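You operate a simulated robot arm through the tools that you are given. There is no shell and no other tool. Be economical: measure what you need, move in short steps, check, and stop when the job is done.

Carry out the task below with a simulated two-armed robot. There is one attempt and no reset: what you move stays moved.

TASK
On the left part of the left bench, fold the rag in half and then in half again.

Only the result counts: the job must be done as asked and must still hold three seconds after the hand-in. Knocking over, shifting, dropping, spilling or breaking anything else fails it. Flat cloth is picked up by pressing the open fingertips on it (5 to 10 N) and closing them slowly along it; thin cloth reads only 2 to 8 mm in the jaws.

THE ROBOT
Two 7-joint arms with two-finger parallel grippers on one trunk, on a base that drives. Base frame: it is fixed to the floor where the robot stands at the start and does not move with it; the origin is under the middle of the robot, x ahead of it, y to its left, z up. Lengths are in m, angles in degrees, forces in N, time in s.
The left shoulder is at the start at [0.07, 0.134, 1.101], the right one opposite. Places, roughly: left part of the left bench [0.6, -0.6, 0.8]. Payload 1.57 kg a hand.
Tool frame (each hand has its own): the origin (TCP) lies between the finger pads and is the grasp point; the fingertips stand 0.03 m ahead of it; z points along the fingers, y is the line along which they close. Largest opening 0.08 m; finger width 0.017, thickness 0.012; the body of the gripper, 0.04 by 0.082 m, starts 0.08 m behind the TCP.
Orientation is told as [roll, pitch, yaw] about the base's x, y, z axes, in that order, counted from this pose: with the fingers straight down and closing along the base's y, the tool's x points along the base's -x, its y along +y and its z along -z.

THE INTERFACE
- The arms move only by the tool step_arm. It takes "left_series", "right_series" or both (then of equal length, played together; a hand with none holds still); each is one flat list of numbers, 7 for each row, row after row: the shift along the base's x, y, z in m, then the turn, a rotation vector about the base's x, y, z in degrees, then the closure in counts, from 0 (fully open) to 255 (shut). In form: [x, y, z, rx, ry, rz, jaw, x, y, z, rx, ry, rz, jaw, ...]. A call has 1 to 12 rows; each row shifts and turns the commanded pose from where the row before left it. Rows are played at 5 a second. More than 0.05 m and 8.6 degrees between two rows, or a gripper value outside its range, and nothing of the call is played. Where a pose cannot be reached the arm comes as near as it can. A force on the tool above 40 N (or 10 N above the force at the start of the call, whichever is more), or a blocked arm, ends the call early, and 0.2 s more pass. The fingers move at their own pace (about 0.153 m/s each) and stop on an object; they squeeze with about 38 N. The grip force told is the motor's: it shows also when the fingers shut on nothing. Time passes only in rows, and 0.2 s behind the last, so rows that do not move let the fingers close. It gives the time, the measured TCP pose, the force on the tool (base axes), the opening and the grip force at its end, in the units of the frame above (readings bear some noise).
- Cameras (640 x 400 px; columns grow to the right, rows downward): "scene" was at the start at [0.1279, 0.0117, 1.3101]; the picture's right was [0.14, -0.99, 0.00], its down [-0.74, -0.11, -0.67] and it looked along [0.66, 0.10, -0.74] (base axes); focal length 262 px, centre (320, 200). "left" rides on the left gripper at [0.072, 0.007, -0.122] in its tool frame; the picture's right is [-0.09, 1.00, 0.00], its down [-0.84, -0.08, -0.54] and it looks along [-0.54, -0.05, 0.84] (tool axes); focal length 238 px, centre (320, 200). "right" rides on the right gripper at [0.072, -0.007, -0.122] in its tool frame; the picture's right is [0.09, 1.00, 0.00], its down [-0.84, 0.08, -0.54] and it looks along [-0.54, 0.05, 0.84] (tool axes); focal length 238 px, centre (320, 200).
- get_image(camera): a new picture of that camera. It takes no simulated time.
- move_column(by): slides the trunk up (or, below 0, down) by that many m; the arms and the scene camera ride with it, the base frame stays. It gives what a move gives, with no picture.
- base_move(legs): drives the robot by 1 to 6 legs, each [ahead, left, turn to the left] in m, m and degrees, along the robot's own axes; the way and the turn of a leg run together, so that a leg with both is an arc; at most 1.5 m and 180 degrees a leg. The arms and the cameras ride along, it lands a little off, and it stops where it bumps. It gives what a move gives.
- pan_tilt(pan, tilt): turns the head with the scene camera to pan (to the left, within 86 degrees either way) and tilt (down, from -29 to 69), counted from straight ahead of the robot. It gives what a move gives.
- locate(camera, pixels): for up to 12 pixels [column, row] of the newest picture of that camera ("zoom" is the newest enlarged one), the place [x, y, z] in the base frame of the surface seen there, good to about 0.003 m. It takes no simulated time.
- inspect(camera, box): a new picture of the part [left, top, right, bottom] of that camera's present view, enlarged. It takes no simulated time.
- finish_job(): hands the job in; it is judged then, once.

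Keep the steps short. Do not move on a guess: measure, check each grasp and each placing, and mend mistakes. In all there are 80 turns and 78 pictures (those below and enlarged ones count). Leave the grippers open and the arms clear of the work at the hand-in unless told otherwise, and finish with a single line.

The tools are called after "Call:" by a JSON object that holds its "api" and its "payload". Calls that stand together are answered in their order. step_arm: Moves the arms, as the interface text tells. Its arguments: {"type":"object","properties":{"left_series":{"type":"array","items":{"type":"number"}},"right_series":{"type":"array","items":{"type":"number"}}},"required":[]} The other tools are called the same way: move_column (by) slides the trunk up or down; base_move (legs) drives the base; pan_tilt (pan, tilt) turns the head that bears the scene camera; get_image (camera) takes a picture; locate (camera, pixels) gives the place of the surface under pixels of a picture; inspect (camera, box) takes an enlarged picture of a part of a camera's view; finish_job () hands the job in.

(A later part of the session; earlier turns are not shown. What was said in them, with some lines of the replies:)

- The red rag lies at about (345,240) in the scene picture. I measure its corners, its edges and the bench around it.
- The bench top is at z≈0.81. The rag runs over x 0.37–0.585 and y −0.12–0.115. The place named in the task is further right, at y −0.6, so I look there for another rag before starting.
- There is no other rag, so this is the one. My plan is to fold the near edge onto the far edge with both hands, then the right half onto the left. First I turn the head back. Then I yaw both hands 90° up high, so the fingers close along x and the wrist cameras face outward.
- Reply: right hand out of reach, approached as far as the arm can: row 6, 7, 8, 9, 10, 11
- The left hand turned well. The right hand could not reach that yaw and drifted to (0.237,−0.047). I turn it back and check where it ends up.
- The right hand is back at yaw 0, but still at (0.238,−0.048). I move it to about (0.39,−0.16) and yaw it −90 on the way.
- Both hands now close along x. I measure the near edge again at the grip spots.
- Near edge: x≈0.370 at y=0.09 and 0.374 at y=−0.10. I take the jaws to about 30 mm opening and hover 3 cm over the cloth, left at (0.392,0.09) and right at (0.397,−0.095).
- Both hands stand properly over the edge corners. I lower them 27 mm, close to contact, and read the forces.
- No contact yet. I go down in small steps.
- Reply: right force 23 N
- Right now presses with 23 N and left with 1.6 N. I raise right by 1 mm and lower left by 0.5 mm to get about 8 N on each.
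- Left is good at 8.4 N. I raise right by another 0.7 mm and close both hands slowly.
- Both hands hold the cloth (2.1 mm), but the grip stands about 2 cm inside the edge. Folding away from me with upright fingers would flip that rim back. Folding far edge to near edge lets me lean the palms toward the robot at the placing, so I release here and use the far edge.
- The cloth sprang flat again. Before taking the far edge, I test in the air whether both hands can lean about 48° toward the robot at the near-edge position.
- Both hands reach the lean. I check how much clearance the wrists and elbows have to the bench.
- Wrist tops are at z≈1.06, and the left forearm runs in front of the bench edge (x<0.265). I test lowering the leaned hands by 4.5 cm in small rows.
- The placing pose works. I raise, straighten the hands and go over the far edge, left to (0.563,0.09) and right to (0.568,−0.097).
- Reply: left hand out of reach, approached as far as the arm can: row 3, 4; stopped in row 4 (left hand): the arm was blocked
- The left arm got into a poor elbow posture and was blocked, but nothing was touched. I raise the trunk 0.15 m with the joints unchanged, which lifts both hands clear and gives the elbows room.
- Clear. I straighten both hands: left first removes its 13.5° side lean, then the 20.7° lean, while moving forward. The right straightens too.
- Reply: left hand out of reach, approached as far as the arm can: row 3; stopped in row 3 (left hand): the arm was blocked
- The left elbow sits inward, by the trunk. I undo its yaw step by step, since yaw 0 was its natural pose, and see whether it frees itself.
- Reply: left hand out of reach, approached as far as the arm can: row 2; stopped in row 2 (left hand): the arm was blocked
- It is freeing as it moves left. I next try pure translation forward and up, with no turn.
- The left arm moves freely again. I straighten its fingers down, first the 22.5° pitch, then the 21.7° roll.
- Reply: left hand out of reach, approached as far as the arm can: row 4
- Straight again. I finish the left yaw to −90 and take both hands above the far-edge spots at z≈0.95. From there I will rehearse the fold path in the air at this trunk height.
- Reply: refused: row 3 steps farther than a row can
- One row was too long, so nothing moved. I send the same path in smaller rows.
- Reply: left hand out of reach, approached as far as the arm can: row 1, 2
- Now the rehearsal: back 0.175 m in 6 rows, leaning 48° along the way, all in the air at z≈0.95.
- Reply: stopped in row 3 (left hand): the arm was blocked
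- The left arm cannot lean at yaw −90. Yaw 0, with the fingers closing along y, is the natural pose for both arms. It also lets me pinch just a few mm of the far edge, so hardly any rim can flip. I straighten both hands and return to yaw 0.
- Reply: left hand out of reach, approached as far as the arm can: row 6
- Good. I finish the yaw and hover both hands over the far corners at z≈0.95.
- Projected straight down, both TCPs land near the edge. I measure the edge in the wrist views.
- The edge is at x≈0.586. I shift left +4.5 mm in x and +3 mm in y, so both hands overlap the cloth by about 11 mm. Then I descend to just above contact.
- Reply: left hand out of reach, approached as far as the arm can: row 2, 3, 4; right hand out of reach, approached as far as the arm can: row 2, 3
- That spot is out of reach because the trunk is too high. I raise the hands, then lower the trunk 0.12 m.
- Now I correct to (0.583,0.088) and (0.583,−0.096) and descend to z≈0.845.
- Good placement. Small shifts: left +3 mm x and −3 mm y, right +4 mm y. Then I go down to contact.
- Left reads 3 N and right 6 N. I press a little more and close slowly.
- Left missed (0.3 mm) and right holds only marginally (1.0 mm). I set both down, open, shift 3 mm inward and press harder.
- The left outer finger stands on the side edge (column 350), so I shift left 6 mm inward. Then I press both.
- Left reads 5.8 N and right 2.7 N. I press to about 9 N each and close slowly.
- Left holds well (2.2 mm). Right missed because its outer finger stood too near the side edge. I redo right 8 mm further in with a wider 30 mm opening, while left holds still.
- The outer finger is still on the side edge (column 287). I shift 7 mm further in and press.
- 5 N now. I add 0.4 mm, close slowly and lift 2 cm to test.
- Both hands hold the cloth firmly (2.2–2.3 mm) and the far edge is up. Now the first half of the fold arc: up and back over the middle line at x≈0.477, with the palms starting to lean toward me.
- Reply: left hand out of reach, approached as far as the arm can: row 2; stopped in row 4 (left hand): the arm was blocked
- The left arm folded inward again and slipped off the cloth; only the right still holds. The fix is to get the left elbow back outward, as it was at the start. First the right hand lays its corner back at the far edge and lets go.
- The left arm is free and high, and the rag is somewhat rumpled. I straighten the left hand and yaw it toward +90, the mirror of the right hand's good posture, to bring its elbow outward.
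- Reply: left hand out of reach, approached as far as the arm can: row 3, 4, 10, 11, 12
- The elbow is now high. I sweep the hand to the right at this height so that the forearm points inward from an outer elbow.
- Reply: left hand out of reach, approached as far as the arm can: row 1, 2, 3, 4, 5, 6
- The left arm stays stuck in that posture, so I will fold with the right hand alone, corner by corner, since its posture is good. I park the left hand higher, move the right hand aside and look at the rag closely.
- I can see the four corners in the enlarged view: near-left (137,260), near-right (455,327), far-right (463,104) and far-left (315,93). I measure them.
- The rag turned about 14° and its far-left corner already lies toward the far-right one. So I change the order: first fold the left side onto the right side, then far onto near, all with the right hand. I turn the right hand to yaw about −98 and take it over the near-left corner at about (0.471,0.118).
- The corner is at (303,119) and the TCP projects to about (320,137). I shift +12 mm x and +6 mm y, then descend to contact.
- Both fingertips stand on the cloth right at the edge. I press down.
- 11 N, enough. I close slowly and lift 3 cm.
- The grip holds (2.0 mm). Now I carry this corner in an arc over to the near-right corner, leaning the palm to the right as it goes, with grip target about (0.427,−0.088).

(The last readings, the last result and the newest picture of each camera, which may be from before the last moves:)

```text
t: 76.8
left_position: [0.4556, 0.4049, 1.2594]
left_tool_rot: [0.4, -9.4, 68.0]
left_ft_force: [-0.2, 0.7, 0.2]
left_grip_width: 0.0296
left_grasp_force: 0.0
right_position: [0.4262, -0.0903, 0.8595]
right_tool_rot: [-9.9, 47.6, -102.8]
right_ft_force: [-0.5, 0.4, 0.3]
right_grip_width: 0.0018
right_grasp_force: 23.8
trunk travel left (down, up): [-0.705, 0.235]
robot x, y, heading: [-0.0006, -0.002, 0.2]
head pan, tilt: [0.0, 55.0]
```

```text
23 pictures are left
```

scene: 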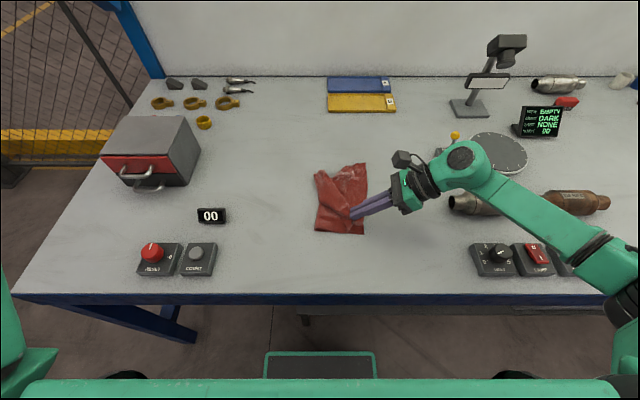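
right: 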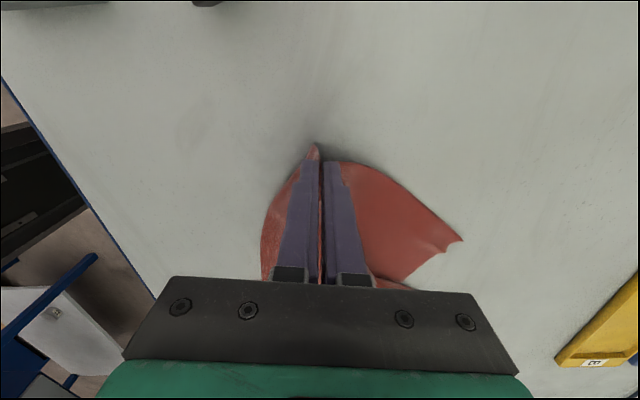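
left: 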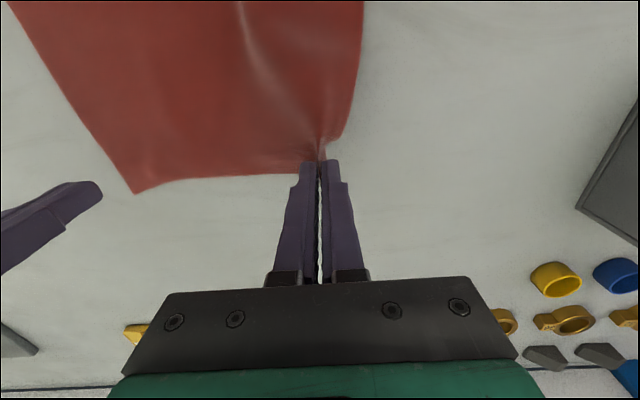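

The fold looks good. I lower 13 mm, open a little and withdraw along the finger direction, up and to the right.

Call:
{"api": "step_arm", "payload": {"right_series": [0, 0, -0.008, 0, 0, 0, 255, 0, 0, -0.005, 0, 0, 0, 255, 0, 0, 0, 0, 0, 0, 235, 0, 0, 0, 0, 0, 0, 215, 0, 0, 0, 0, 0, 0, 205, 0, -0.015, 0.015, 0, 0, 0, 205, 0, -0.02, 0.025, 0, 0, 0, 205, 0, -0.02, 0.035, 0, 0, 0, 205, 0, 0, 0.04, 0, 0, 0, 205, 0, 0, 0.03, 0, 0, 0, 205]}}

Call:
{"api": "inspect", "payload": {"camera": "scene", "box": [260, 130, 420, 255]}}

```text
t: 79.0
left_position: [0.4562, 0.4043, 1.2593]
left_tool_rot: [0.2, -9.4, 67.9]
left_ft_force: [-0.6, -0.2, 0.0]
left_grip_width: 0.0298
left_grasp_force: 0.0
right_position: [0.4275, -0.1445, 0.994]
right_tool_rot: [-10.0, 47.4, -102.9]
right_ft_force: [0.3, 0.4, -1.5]
right_grip_width: 0.0156
right_grasp_force: 0.0
trunk travel left (down, up): [-0.705, 0.235]
robot x, y, heading: [0.0012, 0.0027, -0.1]
head pan, tilt: [0.0, 55.0]
```

```text
3.20 times, centred on (340, 192) of scene
```

zoom: 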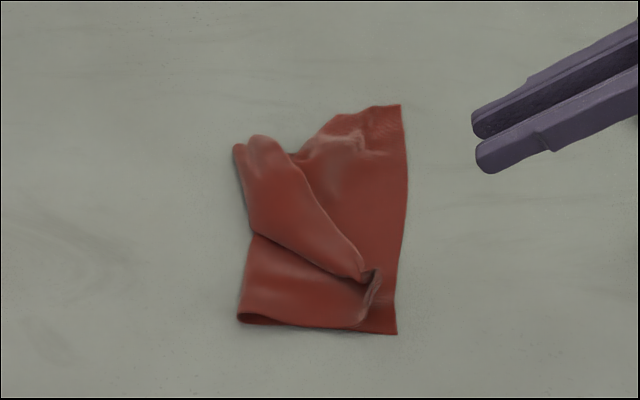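

The near part is folded well; the flap's near corner is about 1 cm short. Next the flap's other corner, by the notch at about (293,157), has to go to the far-right corner at (400,108). I measure these points.

Call:
{"api": "locate", "payload": {"camera": "zoom", "pixels": [[398, 108], [395, 331], [240, 318], [238, 150], [290, 158], [262, 140], [300, 165], [330, 215], [365, 265], [368, 318], [330, 130], [252, 238]]}}

Call:
{"api": "step_arm", "payload": {"right_series": [0, 0, 0.01, -8, 0, 0, 160, 0, 0, 0.01, -8, 0, 0, 160, 0, 0, 0.01, -8, 0, 0, 160, 0.01, 0.02, 0, -8, 0, 0, 160, 0.01, 0.03, 0, -8, 0, 0, 160, 0.02, 0.03, 0, -7.9, 0, 0, 160, 0.02, 0.03, 0, 0, 0, 0, 160, 0.02, 0.03, 0, 0, 0, 0, 160]}}

Call:
{"api": "get_image", "payload": {"camera": "right"}}

```text
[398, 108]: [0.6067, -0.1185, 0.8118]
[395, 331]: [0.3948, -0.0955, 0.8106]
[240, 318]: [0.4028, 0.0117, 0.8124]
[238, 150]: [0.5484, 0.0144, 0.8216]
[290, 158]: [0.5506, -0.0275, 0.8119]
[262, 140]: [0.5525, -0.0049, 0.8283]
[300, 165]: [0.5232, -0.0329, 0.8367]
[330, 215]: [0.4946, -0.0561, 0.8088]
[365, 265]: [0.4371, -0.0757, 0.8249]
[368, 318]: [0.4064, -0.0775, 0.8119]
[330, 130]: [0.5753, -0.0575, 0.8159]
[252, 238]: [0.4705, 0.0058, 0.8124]
```

```text
t: 80.8
left_position: [0.4568, 0.4058, 1.2591]
left_tool_rot: [0.3, -9.3, 68.0]
left_ft_force: [-1.2, 0.9, -0.4]
left_grip_width: 0.0298
left_grasp_force: 0.0
right_position: [0.5072, -0.0027, 1.0231]
right_tool_rot: [-0.4, 0.2, -98.6]
right_ft_force: [0.3, -0.4, -0.3]
right_grip_width: 0.0296
right_grasp_force: 0.0
trunk travel left (down, up): [-0.705, 0.235]
robot x, y, heading: [-0.0009, -0.0017, -0.0]
head pan, tilt: [0.0, 55.0]
```

```text
21 pictures are left
```

right: 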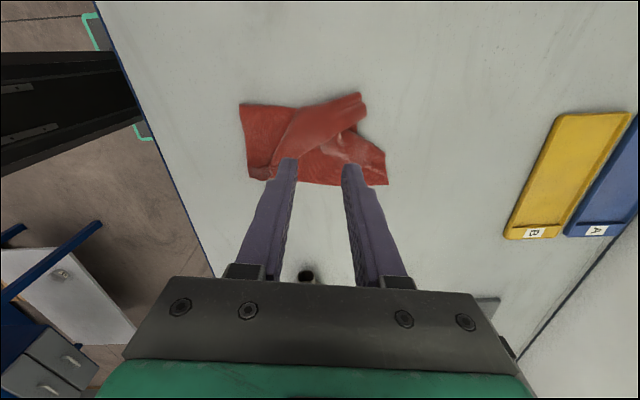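

I zoom into the right wrist view to see the far corner clearly.

Call:
{"api": "inspect", "payload": {"camera": "right", "box": [230, 80, 410, 193]}}

```text
3.54 times, centred on (320, 136) of right
```

zoom: 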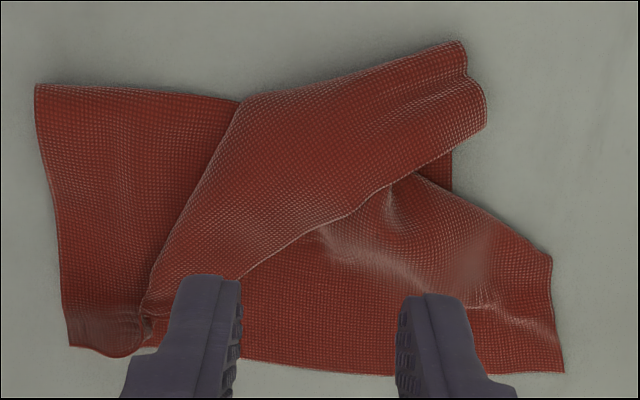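

The flap's far corner D is at zoom (485,130), at the end of the raised tube. I measure it and its surroundings.

Call:
{"api": "locate", "payload": {"camera": "zoom", "pixels": [[480, 127], [450, 130], [420, 145], [380, 170], [440, 110], [462, 46], [410, 100], [560, 368], [450, 180], [70, 345], [130, 350], [548, 260]]}}

```text
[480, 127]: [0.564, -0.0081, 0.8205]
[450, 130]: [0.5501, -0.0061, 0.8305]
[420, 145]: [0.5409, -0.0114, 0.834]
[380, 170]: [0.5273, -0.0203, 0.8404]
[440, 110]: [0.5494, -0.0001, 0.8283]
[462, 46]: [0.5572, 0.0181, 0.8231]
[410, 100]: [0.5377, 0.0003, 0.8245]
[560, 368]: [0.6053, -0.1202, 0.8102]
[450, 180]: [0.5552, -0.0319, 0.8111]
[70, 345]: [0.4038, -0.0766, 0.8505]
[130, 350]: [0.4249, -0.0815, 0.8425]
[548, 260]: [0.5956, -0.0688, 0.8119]
```

D lies at about (0.564,−0.008). I turn to yaw −71 to align with that edge, go over (0.542,−0.002) and descend to just above the tube.

Call:
{"api": "step_arm", "payload": {"right_series": [0.012, 0, -0.02, 0, 0, 7, 165, 0.012, 0.001, -0.03, 0, 0, 7, 165, 0.011, 0, -0.03, 0, 0, 7, 165, 0, 0, -0.03, 0, 0, 6, 165, 0, 0, -0.03, 0, 0, 0, 165, 0, 0, -0.02, 0, 0, 0, 165, 0, 0, -0.01, 0, 0, 0, 165, 0, 0, 0, 0, 0, 0, 165]}}

Call:
{"api": "inspect", "payload": {"camera": "right", "box": [200, 80, 440, 230]}}

```text
t: 82.6
left_position: [0.4554, 0.4046, 1.2583]
left_tool_rot: [0.3, -9.4, 67.9]
left_ft_force: [0.9, 0.5, -0.6]
left_grip_width: 0.0301
left_grasp_force: 0.1
right_position: [0.5436, -0.0041, 0.8535]
right_tool_rot: [-0.5, 0.4, -71.6]
right_ft_force: [0.3, 0.5, -0.5]
right_grip_width: 0.0285
right_grasp_force: 0.0
trunk travel left (down, up): [-0.705, 0.235]
robot x, y, heading: [-0.0002, -0.0018, 0.1]
head pan, tilt: [0.0, 55.0]
```

```text
2.67 times, centred on (320, 155) of right
```

zoom: 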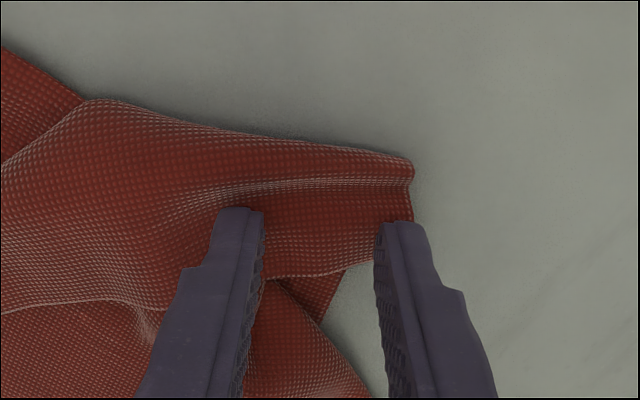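

The outer finger stands at the very corner, so I shift 10 mm inward and press down gently.

Call:
{"api": "step_arm", "payload": {"right_series": [-0.0105, 0, 0, 0, 0, 0, 165, 0, 0, -0.006, 0, 0, 0, 165, 0, 0, -0.002, 0, 0, 0, 165, 0, 0, -0.001, 0, 0, 0, 165, 0, 0, 0, 0, 0, 0, 165]}}

```text
t: 83.8
left_position: [0.4545, 0.4041, 1.26]
left_tool_rot: [0.4, -9.4, 68.0]
left_ft_force: [-0.7, -0.2, -0.2]
left_grip_width: 0.0295
left_grasp_force: 0.1
right_position: [0.5319, -0.0035, 0.8441]
right_tool_rot: [-0.4, 0.4, -71.6]
right_ft_force: [1.3, -0.4, 7.1]
right_grip_width: 0.0282
right_grasp_force: 0.2
trunk travel left (down, up): [-0.705, 0.235]
robot x, y, heading: [0.0007, 0.0013, 0.1]
head pan, tilt: [0.0, 55.0]
```

7 N at z 0.844, so the layers are pressed together. I close slowly, lift 3 cm and look.

Call:
{"api": "step_arm", "payload": {"right_series": [0, 0, 0, 0, 0, 0, 175, 0, 0, 0, 0, 0, 0, 185, 0, 0, 0, 0, 0, 0, 195, 0, 0, 0, 0, 0, 0, 205, 0, 0, 0, 0, 0, 0, 215, 0, 0, 0, 0, 0, 0, 225, 0, 0, 0, 0, 0, 0, 235, 0, 0, 0, 0, 0, 0, 245, 0, 0, 0, 0, 0, 0, 255, 0, 0, 0, 0, 0, 0, 255, 0, 0, 0.015, 0, 0, 0, 255, 0, 0, 0.02, 0, 0, 0, 255]}}

Call:
{"api": "inspect", "payload": {"camera": "right", "box": [160, 60, 480, 260]}}

Call:
{"api": "inspect", "payload": {"camera": "scene", "box": [240, 130, 440, 255]}}

```text
t: 86.4
left_position: [0.4538, 0.4041, 1.2597]
left_tool_rot: [0.3, -9.3, 68.0]
left_ft_force: [0.2, -0.1, 0.5]
left_grip_width: 0.0298
left_grasp_force: 0.0
right_position: [0.5311, -0.0041, 0.8783]
right_tool_rot: [-0.4, 0.3, -71.6]
right_ft_force: [0.2, 0.4, -0.8]
right_grip_width: 0.0021
right_grasp_force: 24.0
trunk travel left (down, up): [-0.705, 0.235]
robot x, y, heading: [0.0045, -0.0011, 0.1]
head pan, tilt: [0.0, 55.0]
```

```text
2.00 times, centred on (320, 160) of right
```

zoom: 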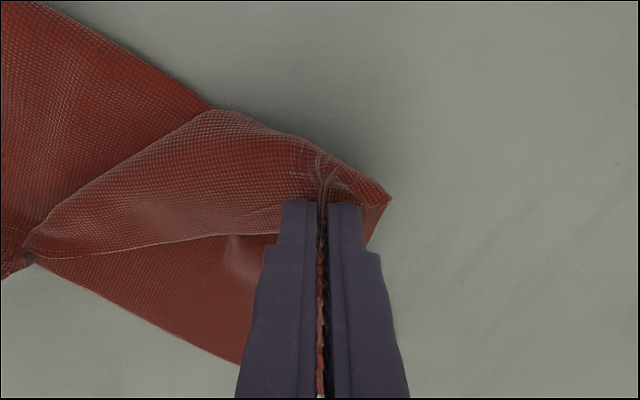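

```text
3.20 times, centred on (340, 192) of scene
```

zoom: 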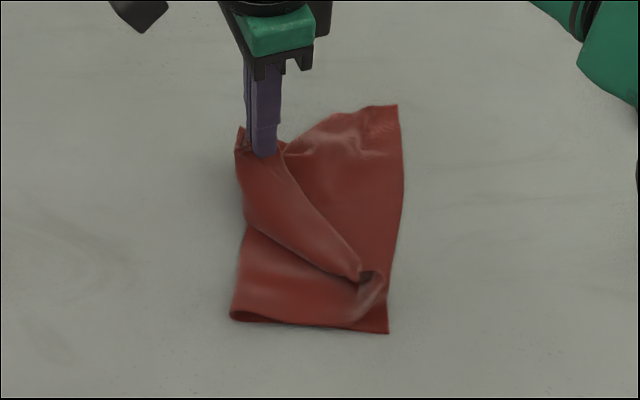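

Held (2.1 mm), top layer only. I carry it over to the far-right corner, grip target about (0.579,−0.108), leaning the palm 30° to the right.

Call:
{"api": "step_arm", "payload": {"right_series": [0.004, -0.01, 0.02, 5, 0, 0, 255, 0.008, -0.016, 0.015, 5, 0, 0, 255, 0.009, -0.018, 0.005, 5, 0, 0, 255, 0.009, -0.02, 0, 5, 0, 0, 255, 0.009, -0.02, -0.01, 5, 0, 0, 255, 0.009, -0.02, -0.015, 5, 0, 0, 255, 0, 0, -0.025, 0, 0, 0, 255, 0, 0, -0.012, 0, 0, 0, 255, 0, 0, 0, 0, 0, 0, 255]}}

Call:
{"api": "inspect", "payload": {"camera": "scene", "box": [240, 130, 440, 255]}}

```text
t: 88.4
left_position: [0.4553, 0.4043, 1.2606]
left_tool_rot: [0.3, -9.5, 68.0]
left_ft_force: [0.2, -0.1, 0.0]
left_grip_width: 0.0297
left_grasp_force: 0.0
right_position: [0.5802, -0.1058, 0.8566]
right_tool_rot: [9.9, 28.7, -68.9]
right_ft_force: [0.9, -0.3, -0.4]
right_grip_width: 0.0021
right_grasp_force: 23.9
trunk travel left (down, up): [-0.705, 0.235]
robot x, y, heading: [0.002, 0.0014, -0.4]
head pan, tilt: [0.0, 55.0]
```

```text
3.20 times, centred on (340, 192) of scene
```

zoom: 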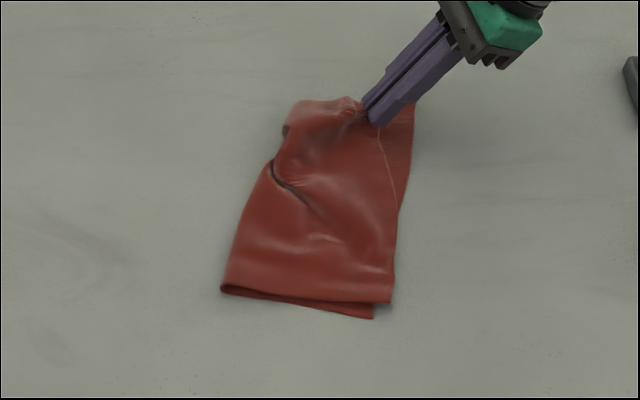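

Very good; the flap now lies along the right edge. I pull 8 mm further right, lower, release and withdraw up and to the right.

Call:
{"api": "step_arm", "payload": {"right_series": [0.002, -0.008, 0, 0, 0, 0, 255, 0, 0, -0.009, 0, 0, 0, 255, 0, 0, 0, 0, 0, 0, 235, 0, 0, 0, 0, 0, 0, 210, 0, 0, 0, 0, 0, 0, 205, 0, -0.008, 0.015, 0, 0, 0, 205, 0, -0.012, 0.025, 0, 0, 0, 205, -0.01, -0.01, 0.035, 0, 0, 0, 205, -0.02, 0, 0.04, 0, 0, 0, 205]}}

Call:
{"api": "inspect", "payload": {"camera": "scene", "box": [240, 130, 440, 255]}}

Call:
{"api": "locate", "payload": {"camera": "zoom", "pixels": [[222, 288], [390, 300], [373, 316], [398, 190], [412, 108], [300, 104], [272, 165], [250, 220], [350, 200], [290, 150], [355, 105], [300, 260]]}}

```text
t: 90.4
left_position: [0.4539, 0.4046, 1.2592]
left_tool_rot: [0.2, -9.5, 68.0]
left_ft_force: [-0.3, 0.5, 0.0]
left_grip_width: 0.0299
left_grasp_force: 0.1
right_position: [0.5513, -0.1429, 0.9645]
right_tool_rot: [10.0, 28.7, -68.9]
right_ft_force: [-0.1, 0.3, 0.5]
right_grip_width: 0.0157
right_grasp_force: 0.1
trunk travel left (down, up): [-0.705, 0.235]
robot x, y, heading: [0.0007, 0.0015, 0.1]
head pan, tilt: [0.0, 55.0]
```

```text
3.20 times, centred on (340, 192) of scene
```

zoom: 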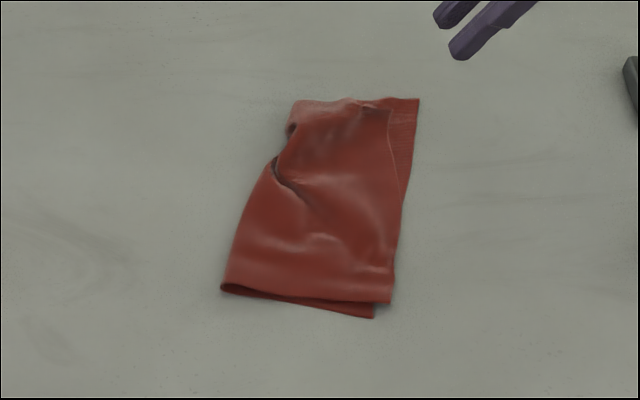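

```text
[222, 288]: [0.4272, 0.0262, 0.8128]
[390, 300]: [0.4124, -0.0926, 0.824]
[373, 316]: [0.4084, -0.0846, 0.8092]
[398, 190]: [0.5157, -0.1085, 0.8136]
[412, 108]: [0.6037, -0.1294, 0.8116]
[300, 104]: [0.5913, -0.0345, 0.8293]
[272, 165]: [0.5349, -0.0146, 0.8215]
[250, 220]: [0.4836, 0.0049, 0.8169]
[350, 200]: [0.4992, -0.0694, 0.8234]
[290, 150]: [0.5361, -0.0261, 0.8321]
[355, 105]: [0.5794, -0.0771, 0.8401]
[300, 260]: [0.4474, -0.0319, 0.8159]
```

The first fold is done: two layers, about 0.19 × 0.11 m. For the second fold I take the middle of the far short edge, at about (0.59,−0.08), with yaw near 0 and bring it to the near edge. I turn the right hand and hover there.

Call:
{"api": "step_arm", "payload": {"right_series": [0, 0, 0.01, -7.5, 0, 0, 160, 0, 0, 0.01, -7.5, 0, 0, 160, 0, 0, 0, -7.5, 0, 0, 160, 0, 0, 0, -7.5, 0, 0, 160, 0.01, 0.01, 0, 0, 0, 8.5, 160, 0.01, 0.01, 0, 0, 0, 8.5, 160, 0.01, 0.01, 0, 0, 0, 8.5, 160, 0.01, 0.01, 0, 0, 0, 8.5, 160, 0, 0.01, -0.01, 0, 0, 8.5, 160, 0, 0.01, -0.01, 0, 0, 8.5, 160, 0, 0.003, -0.015, 0, 0, 8.5, 160, 0, 0, -0.015, 0, 0, 8.5, 160]}}

Call:
{"api": "inspect", "payload": {"camera": "right", "box": [200, 70, 456, 230]}}

```text
t: 93.0
left_position: [0.4558, 0.404, 1.259]
left_tool_rot: [0.3, -9.4, 68.0]
left_ft_force: [1.0, 1.1, 0.3]
left_grip_width: 0.0297
left_grasp_force: 0.0
right_position: [0.5924, -0.0833, 0.9323]
right_tool_rot: [-0.4, 0.4, -3.5]
right_ft_force: [-0.1, 0.1, 0.3]
right_grip_width: 0.0299
right_grasp_force: 0.1
trunk travel left (down, up): [-0.705, 0.235]
robot x, y, heading: [-0.0002, 0.0013, 0.3]
head pan, tilt: [0.0, 55.0]
```

```text
2.50 times, centred on (328, 150) of right
```

zoom: 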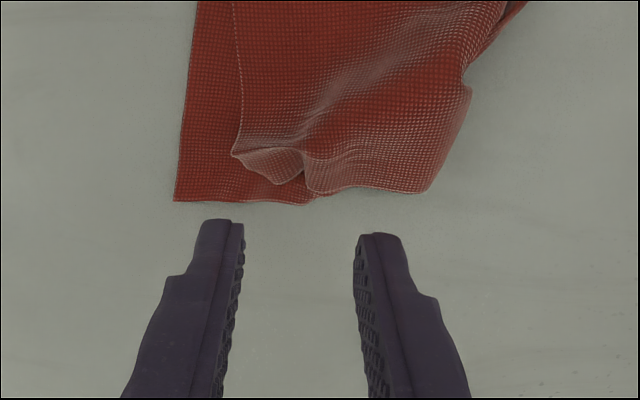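

The TCP projects about 17 mm inside the far edge, at the middle. I shift +6 mm x and go down, expecting contact near z 0.845 because of the extra layers.

Call:
{"api": "step_arm", "payload": {"right_series": [0.003, 0, -0.03, 0, 0, 0, 150, 0.003, 0, -0.03, 0, 0, 0, 150, 0, 0, -0.02, 0, 0, 0, 150, 0, 0, -0.005, 0, 0, 0, 150, 0, 0, -0.002, 0, 0, 0, 150, 0, 0, -0.001, 0, 0, 0, 150, 0, 0, 0, 0, 0, 0, 150]}}

```text
t: 94.6
left_position: [0.4549, 0.4045, 1.2598]
left_tool_rot: [0.4, -9.4, 68.0]
left_ft_force: [0.1, 0.4, -0.2]
left_grip_width: 0.0298
left_grasp_force: 0.1
right_position: [0.5899, -0.0847, 0.8441]
right_tool_rot: [-0.4, 0.4, -3.6]
right_ft_force: [-0.4, 0.1, 0.0]
right_grip_width: 0.0328
right_grasp_force: 0.0
right hand out of reach, approached as far as the arm can: row 2
trunk travel left (down, up): [-0.705, 0.235]
robot x, y, heading: [-0.0013, -0.0, 0.5]
head pan, tilt: [0.0, 55.0]
```

No contact yet. I go further down in fine steps.

Call:
{"api": "step_arm", "payload": {"right_series": [0, 0, -0.001, 0, 0, 0, 150, 0, 0, -0.0008, 0, 0, 0, 150, 0, 0, -0.0006, 0, 0, 0, 150, 0, 0, 0, 0, 0, 0, 150]}}

Call:
{"api": "inspect", "payload": {"camera": "right", "box": [200, 90, 440, 240]}}

```text
t: 95.6
left_position: [0.4549, 0.4034, 1.2596]
left_tool_rot: [0.2, -9.4, 68.0]
left_ft_force: [0.3, -0.1, -0.2]
left_grip_width: 0.03
left_grasp_force: 0.2
right_position: [0.5873, -0.0844, 0.8432]
right_tool_rot: [-0.5, 0.2, -3.6]
right_ft_force: [1.4, -1.2, 7.5]
right_grip_width: 0.0324
right_grasp_force: 0.1
trunk travel left (down, up): [-0.705, 0.235]
robot x, y, heading: [-0.0023, -0.0001, -0.0]
head pan, tilt: [0.0, 55.0]
```

```text
2.67 times, centred on (320, 165) of right
```

zoom: 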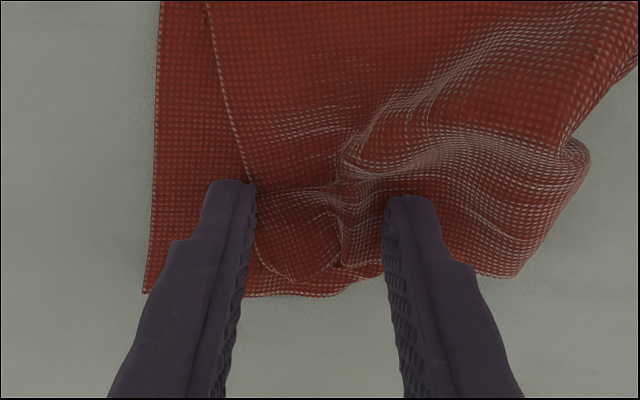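

7.5 N, with both fingertips on the cloth. I press 0.3 mm more, close slowly, then lift 3 cm.

Call:
{"api": "step_arm", "payload": {"right_series": [0, 0, -0.0003, 0, 0, 0, 160, 0, 0, 0, 0, 0, 0, 170, 0, 0, 0, 0, 0, 0, 180, 0, 0, 0, 0, 0, 0, 190, 0, 0, 0, 0, 0, 0, 200, 0, 0, 0, 0, 0, 0, 212, 0, 0, 0, 0, 0, 0, 224, 0, 0, 0, 0, 0, 0, 236, 0, 0, 0, 0, 0, 0, 255, 0, 0, 0, 0, 0, 0, 255, -0.003, 0, 0.015, 0, 0, 0, 255, -0.005, 0, 0.02, 0, 0, 0, 255]}}

Call:
{"api": "inspect", "payload": {"camera": "scene", "box": [240, 130, 440, 255]}}

Call:
{"api": "get_image", "payload": {"camera": "right"}}

```text
t: 98.2
left_position: [0.4538, 0.4043, 1.2591]
left_tool_rot: [0.1, -9.4, 68.0]
left_ft_force: [0.2, 0.2, 1.3]
left_grip_width: 0.03
left_grasp_force: 0.0
right_position: [0.5802, -0.084, 0.8778]
right_tool_rot: [-0.5, 0.4, -3.7]
right_ft_force: [0.0, 0.8, 0.5]
right_grip_width: 0.0031
right_grasp_force: 24.2
trunk travel left (down, up): [-0.705, 0.235]
robot x, y, heading: [0.0002, 0.0023, 0.1]
head pan, tilt: [0.0, 55.0]
```

```text
3.20 times, centred on (340, 192) of scene
```

zoom: 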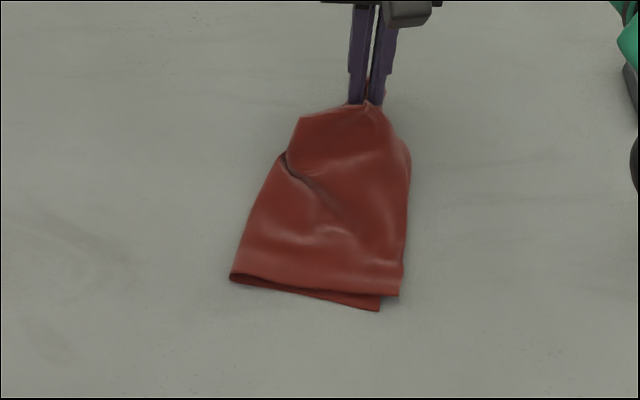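

```text
11 pictures are left
```

right: 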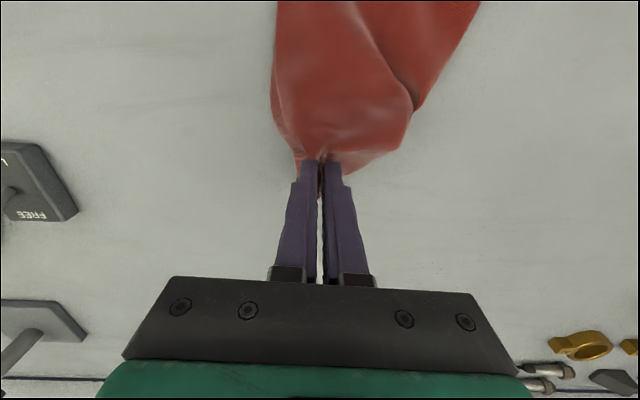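

3.1 mm in the jaws, so both layers are held and the far edge is up. Now I carry it in an arc to the near edge, grip target about (0.438,−0.042), leaning the palm 45° toward the robot.

Call:
{"api": "step_arm", "payload": {"right_series": [-0.015, 0.005, 0.03, 0, -6, 0, 255, -0.02, 0.006, 0.02, 0, -6.5, 0, 255, -0.022, 0.006, 0.01, 0, -6.5, 0, 255, -0.022, 0.006, 0, 0, -6.5, 0, 255, -0.022, 0.006, -0.01, 0, -6.5, 0, 255, -0.022, 0.007, -0.02, 0, -6.5, 0, 255, -0.019, 0.006, -0.025, 0, -6.5, 0, 255, 0, 0, -0.02, 0, 0, 0, 255, 0, 0, 0, 0, 0, 0, 255]}}

Call:
{"api": "inspect", "payload": {"camera": "scene", "box": [240, 130, 440, 255]}}

```text
t: 100.2
left_position: [0.4557, 0.4034, 1.2596]
left_tool_rot: [0.2, -9.5, 68.0]
left_ft_force: [-0.3, -0.5, 0.0]
left_grip_width: 0.0302
left_grasp_force: 0.1
right_position: [0.4391, -0.0446, 0.8597]
right_tool_rot: [3.1, -44.6, -5.0]
right_ft_force: [0.6, -0.1, 1.1]
right_grip_width: 0.003
right_grasp_force: 24.1
trunk travel left (down, up): [-0.705, 0.235]
robot x, y, heading: [-0.0002, 0.0002, 0.2]
head pan, tilt: [0.0, 55.0]
```

```text
3.20 times, centred on (340, 192) of scene
```

zoom: 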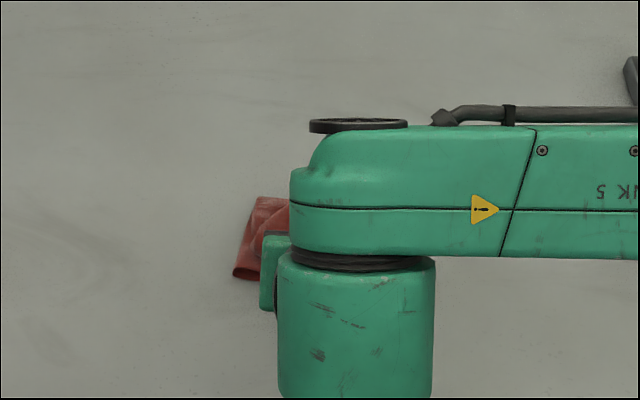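

The arm hides the view, but the pose is right. I pull 5 mm more, lower 8 mm, release and withdraw toward the robot and up.

Call:
{"api": "step_arm", "payload": {"right_series": [-0.005, 0, 0, 0, 0, 0, 255, 0, 0, -0.008, 0, 0, 0, 255, 0, 0, 0, 0, 0, 0, 235, 0, 0, 0, 0, 0, 0, 215, 0, 0, 0, 0, 0, 0, 205, -0.02, 0, 0.02, 0, 0, 0, 205, -0.02, 0, 0.03, 0, 0, 0, 205, 0, -0.02, 0.04, 0, 0, 0, 205, 0, -0.04, 0.03, 0, 6.5, 0, 205, 0, -0.045, 0.0, 0, 6.5, 0, 205, 0, -0.045, 0.0, 0, 6.5, 0, 205, 0, -0.045, 0.0, 0, 6.5, 0, 205]}}

Call:
{"api": "inspect", "payload": {"camera": "scene", "box": [240, 130, 440, 255]}}

```text
t: 102.8
left_position: [0.4552, 0.4023, 1.2591]
left_tool_rot: [0.4, -9.5, 68.0]
left_ft_force: [-0.3, 1.1, 0.5]
left_grip_width: 0.0297
left_grasp_force: 0.1
right_position: [0.3953, -0.2396, 0.9736]
right_tool_rot: [0.8, -18.4, -3.8]
right_ft_force: [-0.4, 0.5, -0.9]
right_grip_width: 0.0155
right_grasp_force: 0.0
trunk travel left (down, up): [-0.705, 0.235]
robot x, y, heading: [-0.0003, -0.0019, 0.5]
head pan, tilt: [0.0, 55.0]
```

```text
3.20 times, centred on (340, 192) of scene
```

zoom: 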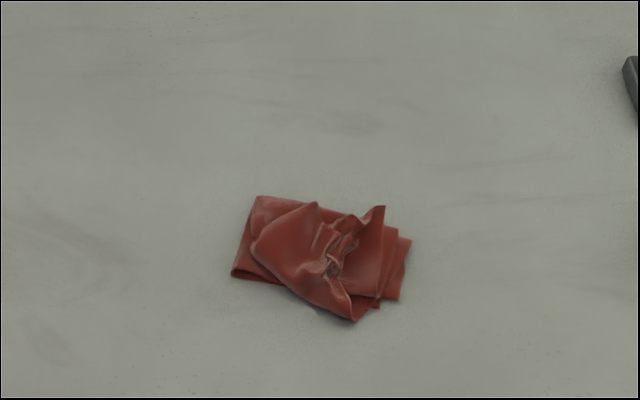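

The second fold is in place, a compact four-layer packet, but the gripped rim on top is crumpled back. I measure it to see whether to smooth it.

Call:
{"api": "locate", "payload": {"camera": "zoom", "pixels": [[234, 274], [258, 198], [315, 206], [382, 210], [396, 230], [409, 242], [396, 298], [354, 318], [254, 245], [330, 265], [345, 225], [378, 304]]}}

Call:
{"api": "inspect", "payload": {"camera": "scene", "box": [303, 185, 373, 235]}}

```text
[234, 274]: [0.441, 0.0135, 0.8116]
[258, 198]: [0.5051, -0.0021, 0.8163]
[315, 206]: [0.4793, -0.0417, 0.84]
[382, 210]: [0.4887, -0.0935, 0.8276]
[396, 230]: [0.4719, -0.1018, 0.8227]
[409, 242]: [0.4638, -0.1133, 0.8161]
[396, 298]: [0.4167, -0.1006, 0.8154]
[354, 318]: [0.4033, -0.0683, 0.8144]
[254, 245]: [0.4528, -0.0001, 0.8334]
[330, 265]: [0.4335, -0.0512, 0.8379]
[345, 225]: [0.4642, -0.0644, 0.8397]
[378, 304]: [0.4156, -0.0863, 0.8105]
```

```text
8.00 times, centred on (338, 210) of scene
```

zoom: 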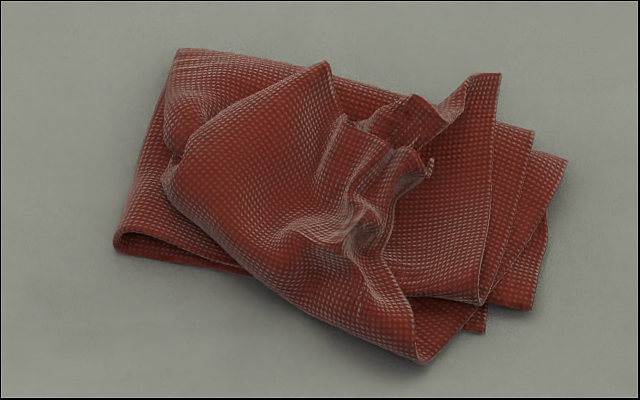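

The gripped edge lies back on top: its middle stands up at about (0.464,−0.064), z 0.84. I will pinch exactly that standing edge from above and bring it forward to the near edge. First I move over it.

Call:
{"api": "step_arm", "payload": {"right_series": [0.01, 0.03, 0, 0, 6.2, 0, 128, 0.01, 0.03, 0, 0, 6.2, 0, 128, 0.012, 0.03, 0, 0, 6, 0, 128, 0.012, 0.03, 0, 0, 0, 3.5, 128, 0.012, 0.03, -0.02, 0, 0, 0, 128, 0.011, 0.027, -0.03, 0, 0, 0, 128, 0, 0, -0.04, 0, 0, 0, 128, 0, 0, 0, 0, 0, 0, 128]}}

Call:
{"api": "inspect", "payload": {"camera": "right", "box": [200, 60, 440, 210]}}

```text
t: 104.6
left_position: [0.4568, 0.4055, 1.2593]
left_tool_rot: [0.2, -9.4, 68.0]
left_ft_force: [-0.1, -0.4, 0.1]
left_grip_width: 0.0298
left_grasp_force: 0.0
right_position: [0.4609, -0.0603, 0.8828]
right_tool_rot: [-0.5, -0.3, -0.1]
right_ft_force: [-1.1, 1.1, 0.0]
right_grip_width: 0.0398
right_grasp_force: 0.1
trunk travel left (down, up): [-0.705, 0.235]
robot x, y, heading: [-0.0028, 0.0016, 0.1]
head pan, tilt: [0.0, 55.0]
```

```text
2.67 times, centred on (320, 135) of right
```

zoom: 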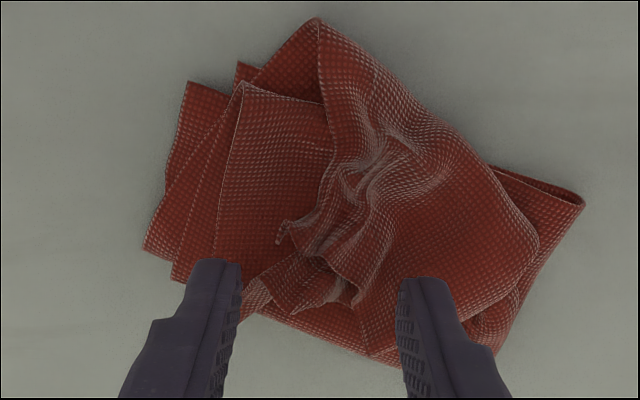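

The TCP projects to (320,264), right in the crumpled edge. I shift 4 mm toward me, lower 28 mm, close slowly and lift 4 cm.

Call:
{"api": "step_arm", "payload": {"right_series": [-0.004, 0, -0.015, 0, 0, 0, 128, 0, 0, -0.008, 0, 0, 0, 128, 0, 0, -0.006, 0, 0, 0, 128, 0, 0, 0, 0, 0, 0, 145, 0, 0, 0, 0, 0, 0, 165, 0, 0, 0, 0, 0, 0, 185, 0, 0, 0, 0, 0, 0, 205, 0, 0, 0, 0, 0, 0, 230, 0, 0, 0, 0, 0, 0, 255, 0, 0, 0, 0, 0, 0, 255, 0, 0, 0.02, 0, 0, 0, 255, 0, 0, 0.02, 0, 0, 0, 255]}}

Call:
{"api": "inspect", "payload": {"camera": "right", "box": [200, 60, 440, 210]}}

Call:
{"api": "inspect", "payload": {"camera": "scene", "box": [288, 170, 388, 232]}}

```text
t: 107.2
left_position: [0.4551, 0.4044, 1.2582]
left_tool_rot: [0.2, -9.4, 68.0]
left_ft_force: [-0.5, 1.3, -0.3]
left_grip_width: 0.0297
left_grasp_force: 0.2
right_position: [0.4548, -0.0589, 0.8952]
right_tool_rot: [-0.5, -0.2, -0.2]
right_ft_force: [0.7, -0.5, 0.1]
right_grip_width: 0.0044
right_grasp_force: 25.4
trunk travel left (down, up): [-0.705, 0.235]
robot x, y, heading: [-0.0029, -0.0001, 0.1]
head pan, tilt: [0.0, 55.0]
```

```text
2.67 times, centred on (320, 135) of right
```

zoom: 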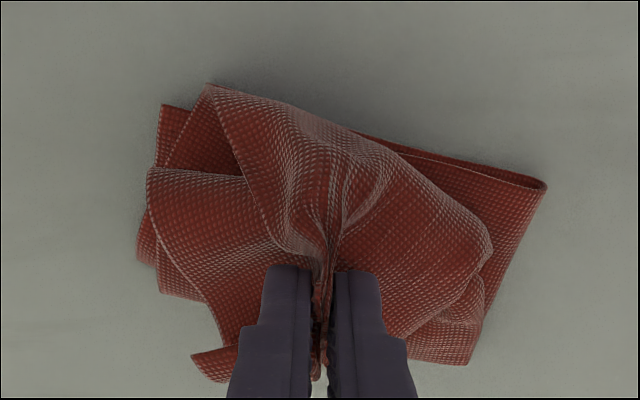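

```text
6.40 times, centred on (338, 201) of scene
```

zoom: 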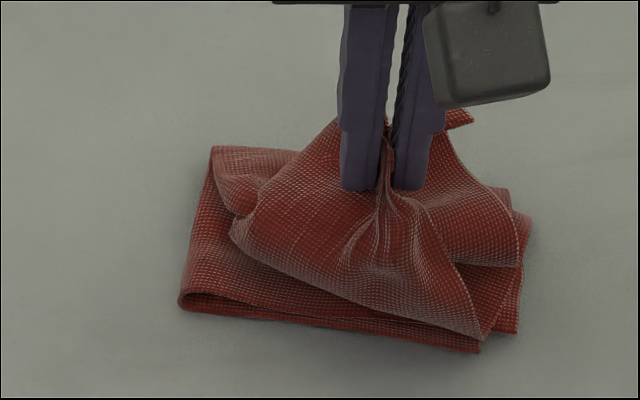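

4.4 mm, so both edge layers are firmly held and the base stays folded. The fold line lay too near, which made the flap too long. So I lift the flap up and back to x≈0.53 to roll the fold line away, then lay it forward again with the palm leaning.

Call:
{"api": "step_arm", "payload": {"right_series": [0.025, -0.004, 0.02, 0, 0, 0, 255, 0.025, -0.004, 0.02, 0, 0, 0, 255, 0.022, -0.003, 0.01, 0, 0, 0, 255, 0, 0, 0, 0, 0, 0, 255, -0.016, 0.004, 0.005, 0, -8, 0, 255, -0.016, 0.004, 0, 0, -8, 0, 255, -0.016, 0.004, -0.01, 0, -8, 0, 255, -0.016, 0.004, -0.02, 0, -8, 0, 255, -0.016, 0.004, -0.025, 0, -8, 0, 255, -0.016, 0.004, -0.03, 0, -8, 0, 255, -0.004, 0, -0.008, 0, 0, 0, 255]}}

Call:
{"api": "inspect", "payload": {"camera": "right", "box": [120, 0, 520, 250]}}

```text
t: 109.6
left_position: [0.4566, 0.4036, 1.2597]
left_tool_rot: [0.3, -9.4, 68.0]
left_ft_force: [0.4, 0.2, -0.7]
left_grip_width: 0.0299
left_grasp_force: 0.1
right_position: [0.429, -0.0473, 0.8554]
right_tool_rot: [-0.2, -48.3, -0.4]
right_ft_force: [0.5, 0.5, 0.1]
right_grip_width: 0.0043
right_grasp_force: 25.0
trunk travel left (down, up): [-0.705, 0.235]
robot x, y, heading: [0.0012, -0.0005, -0.0]
head pan, tilt: [0.0, 55.0]
```

```text
1.60 times, centred on (320, 125) of right
```

zoom: 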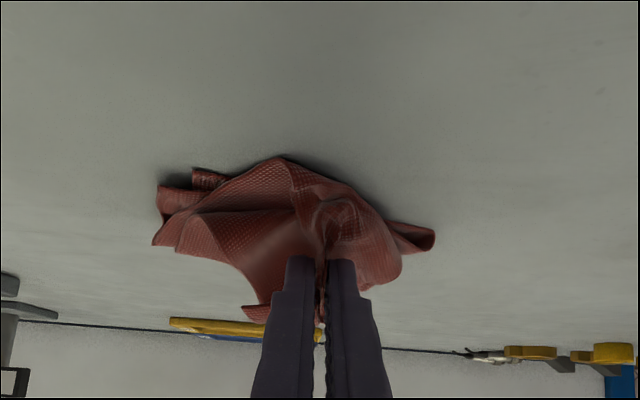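

I lower 4 mm, release, and withdraw toward the robot, up and aside, then look.

Call:
{"api": "step_arm", "payload": {"right_series": [0, 0, -0.004, 0, 0, 0, 255, 0, 0, 0, 0, 0, 0, 235, 0, 0, 0, 0, 0, 0, 210, 0, 0, 0, 0, 0, 0, 190, -0.02, 0, 0.018, 0, 0, 0, 190, -0.025, 0, 0.025, 0, 0, 0, 190, 0, -0.02, 0.04, 0, 0, 0, 190, 0, -0.04, 0.025, 0, 6.5, 0, 190, 0, -0.045, 0.0, 0, 6.5, 0, 190, 0, -0.045, 0.0, 0, 6.5, 0, 190, 0, -0.045, 0.0, 0, 6.5, 0, 190]}}

Call:
{"api": "inspect", "payload": {"camera": "scene", "box": [288, 170, 388, 232]}}

Call:
{"api": "locate", "payload": {"camera": "zoom", "pixels": [[182, 300], [212, 150], [300, 155], [400, 160], [500, 190], [525, 220], [515, 325], [478, 345], [350, 300], [350, 200], [400, 250], [250, 250]]}}

```text
t: 112.0
left_position: [0.4548, 0.4035, 1.2598]
left_tool_rot: [0.3, -9.5, 67.9]
left_ft_force: [-0.3, -0.6, -0.1]
left_grip_width: 0.0301
left_grasp_force: 0.0
right_position: [0.3834, -0.2428, 0.9613]
right_tool_rot: [-0.2, -22.1, -0.3]
right_ft_force: [-0.4, 0.8, 0.7]
right_grip_width: 0.0205
right_grasp_force: 0.1
trunk travel left (down, up): [-0.705, 0.235]
robot x, y, heading: [-0.0028, 0.0025, 0.1]
head pan, tilt: [0.0, 55.0]
```

```text
6.40 times, centred on (338, 201) of scene
```

zoom: 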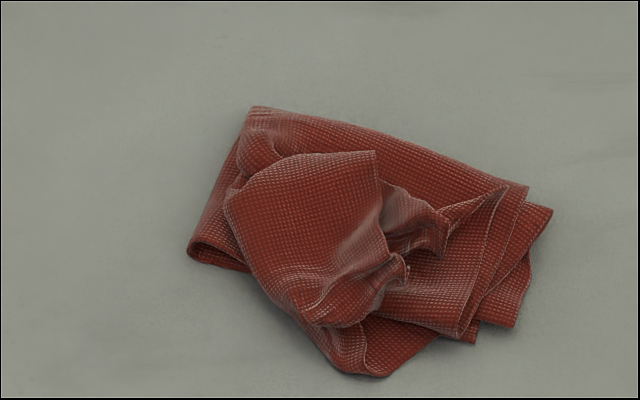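

```text
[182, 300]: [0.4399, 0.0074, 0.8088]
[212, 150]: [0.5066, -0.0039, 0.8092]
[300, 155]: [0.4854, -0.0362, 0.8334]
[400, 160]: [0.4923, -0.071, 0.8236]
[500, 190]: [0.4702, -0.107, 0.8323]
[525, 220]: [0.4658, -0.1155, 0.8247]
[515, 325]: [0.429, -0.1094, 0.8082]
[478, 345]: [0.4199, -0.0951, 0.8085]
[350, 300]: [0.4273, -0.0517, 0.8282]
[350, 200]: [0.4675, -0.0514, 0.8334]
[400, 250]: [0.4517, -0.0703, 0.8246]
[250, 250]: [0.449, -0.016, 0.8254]
```

The packet is now about 0.12 × 0.095 m, near a quarter of the rag's size, in four layers with some crumpling on top. More handling risks spoiling it. I open both grippers, raise the right hand clear and check the whole scene once more.

Call:
{"api": "step_arm", "payload": {"left_series": [0, 0, 0, 0, 0, 0, 0, 0, 0, 0, 0, 0, 0, 0, 0, 0, 0, 0, 0, 0, 0], "right_series": [0, 0, 0.03, 0, 0, 0, 0, 0, 0, 0.04, 0, 0, 0, 0, 0, 0, 0.03, 0, 0, 0, 0]}}

Call:
{"api": "get_image", "payload": {"camera": "scene"}}

```text
t: 112.8
left_position: [0.4558, 0.4042, 1.2593]
left_tool_rot: [0.3, -9.4, 68.0]
left_ft_force: [-0.4, -0.2, 0.5]
left_grip_width: 0.0803
left_grasp_force: 0.0
right_position: [0.3837, -0.2405, 1.0598]
right_tool_rot: [-0.4, -22.1, -0.1]
right_ft_force: [-0.4, -0.1, 0.4]
right_grip_width: 0.0802
right_grasp_force: 0.0
trunk travel left (down, up): [-0.705, 0.235]
robot x, y, heading: [0.0012, 0.0038, 0.0]
head pan, tilt: [0.0, 55.0]
```

```text
2 pictures are left
```

scene: 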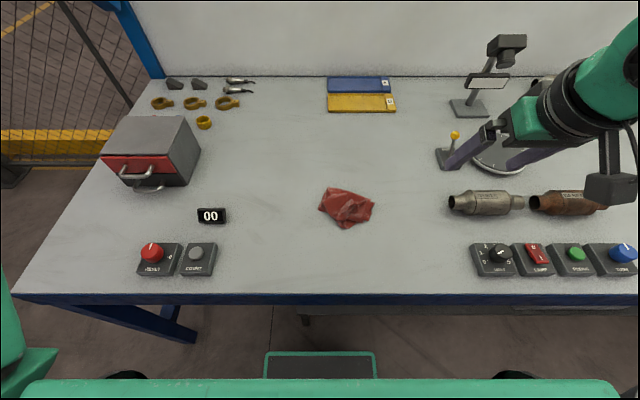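

The rag lies folded at about (346,207), everything else is where it was, the grippers are open and the arms are clear. I hand in.

Call:
{"api": "finish_job", "payload": {}}

```text
The job is handed in.
```

I folded the rag in half and in half again into a packet of about 0.12 × 0.095 m and handed it in, but the top is crumpled, with two rag corners turned back about 5–7 cm from where they should lie; nothing else on the bench moved.
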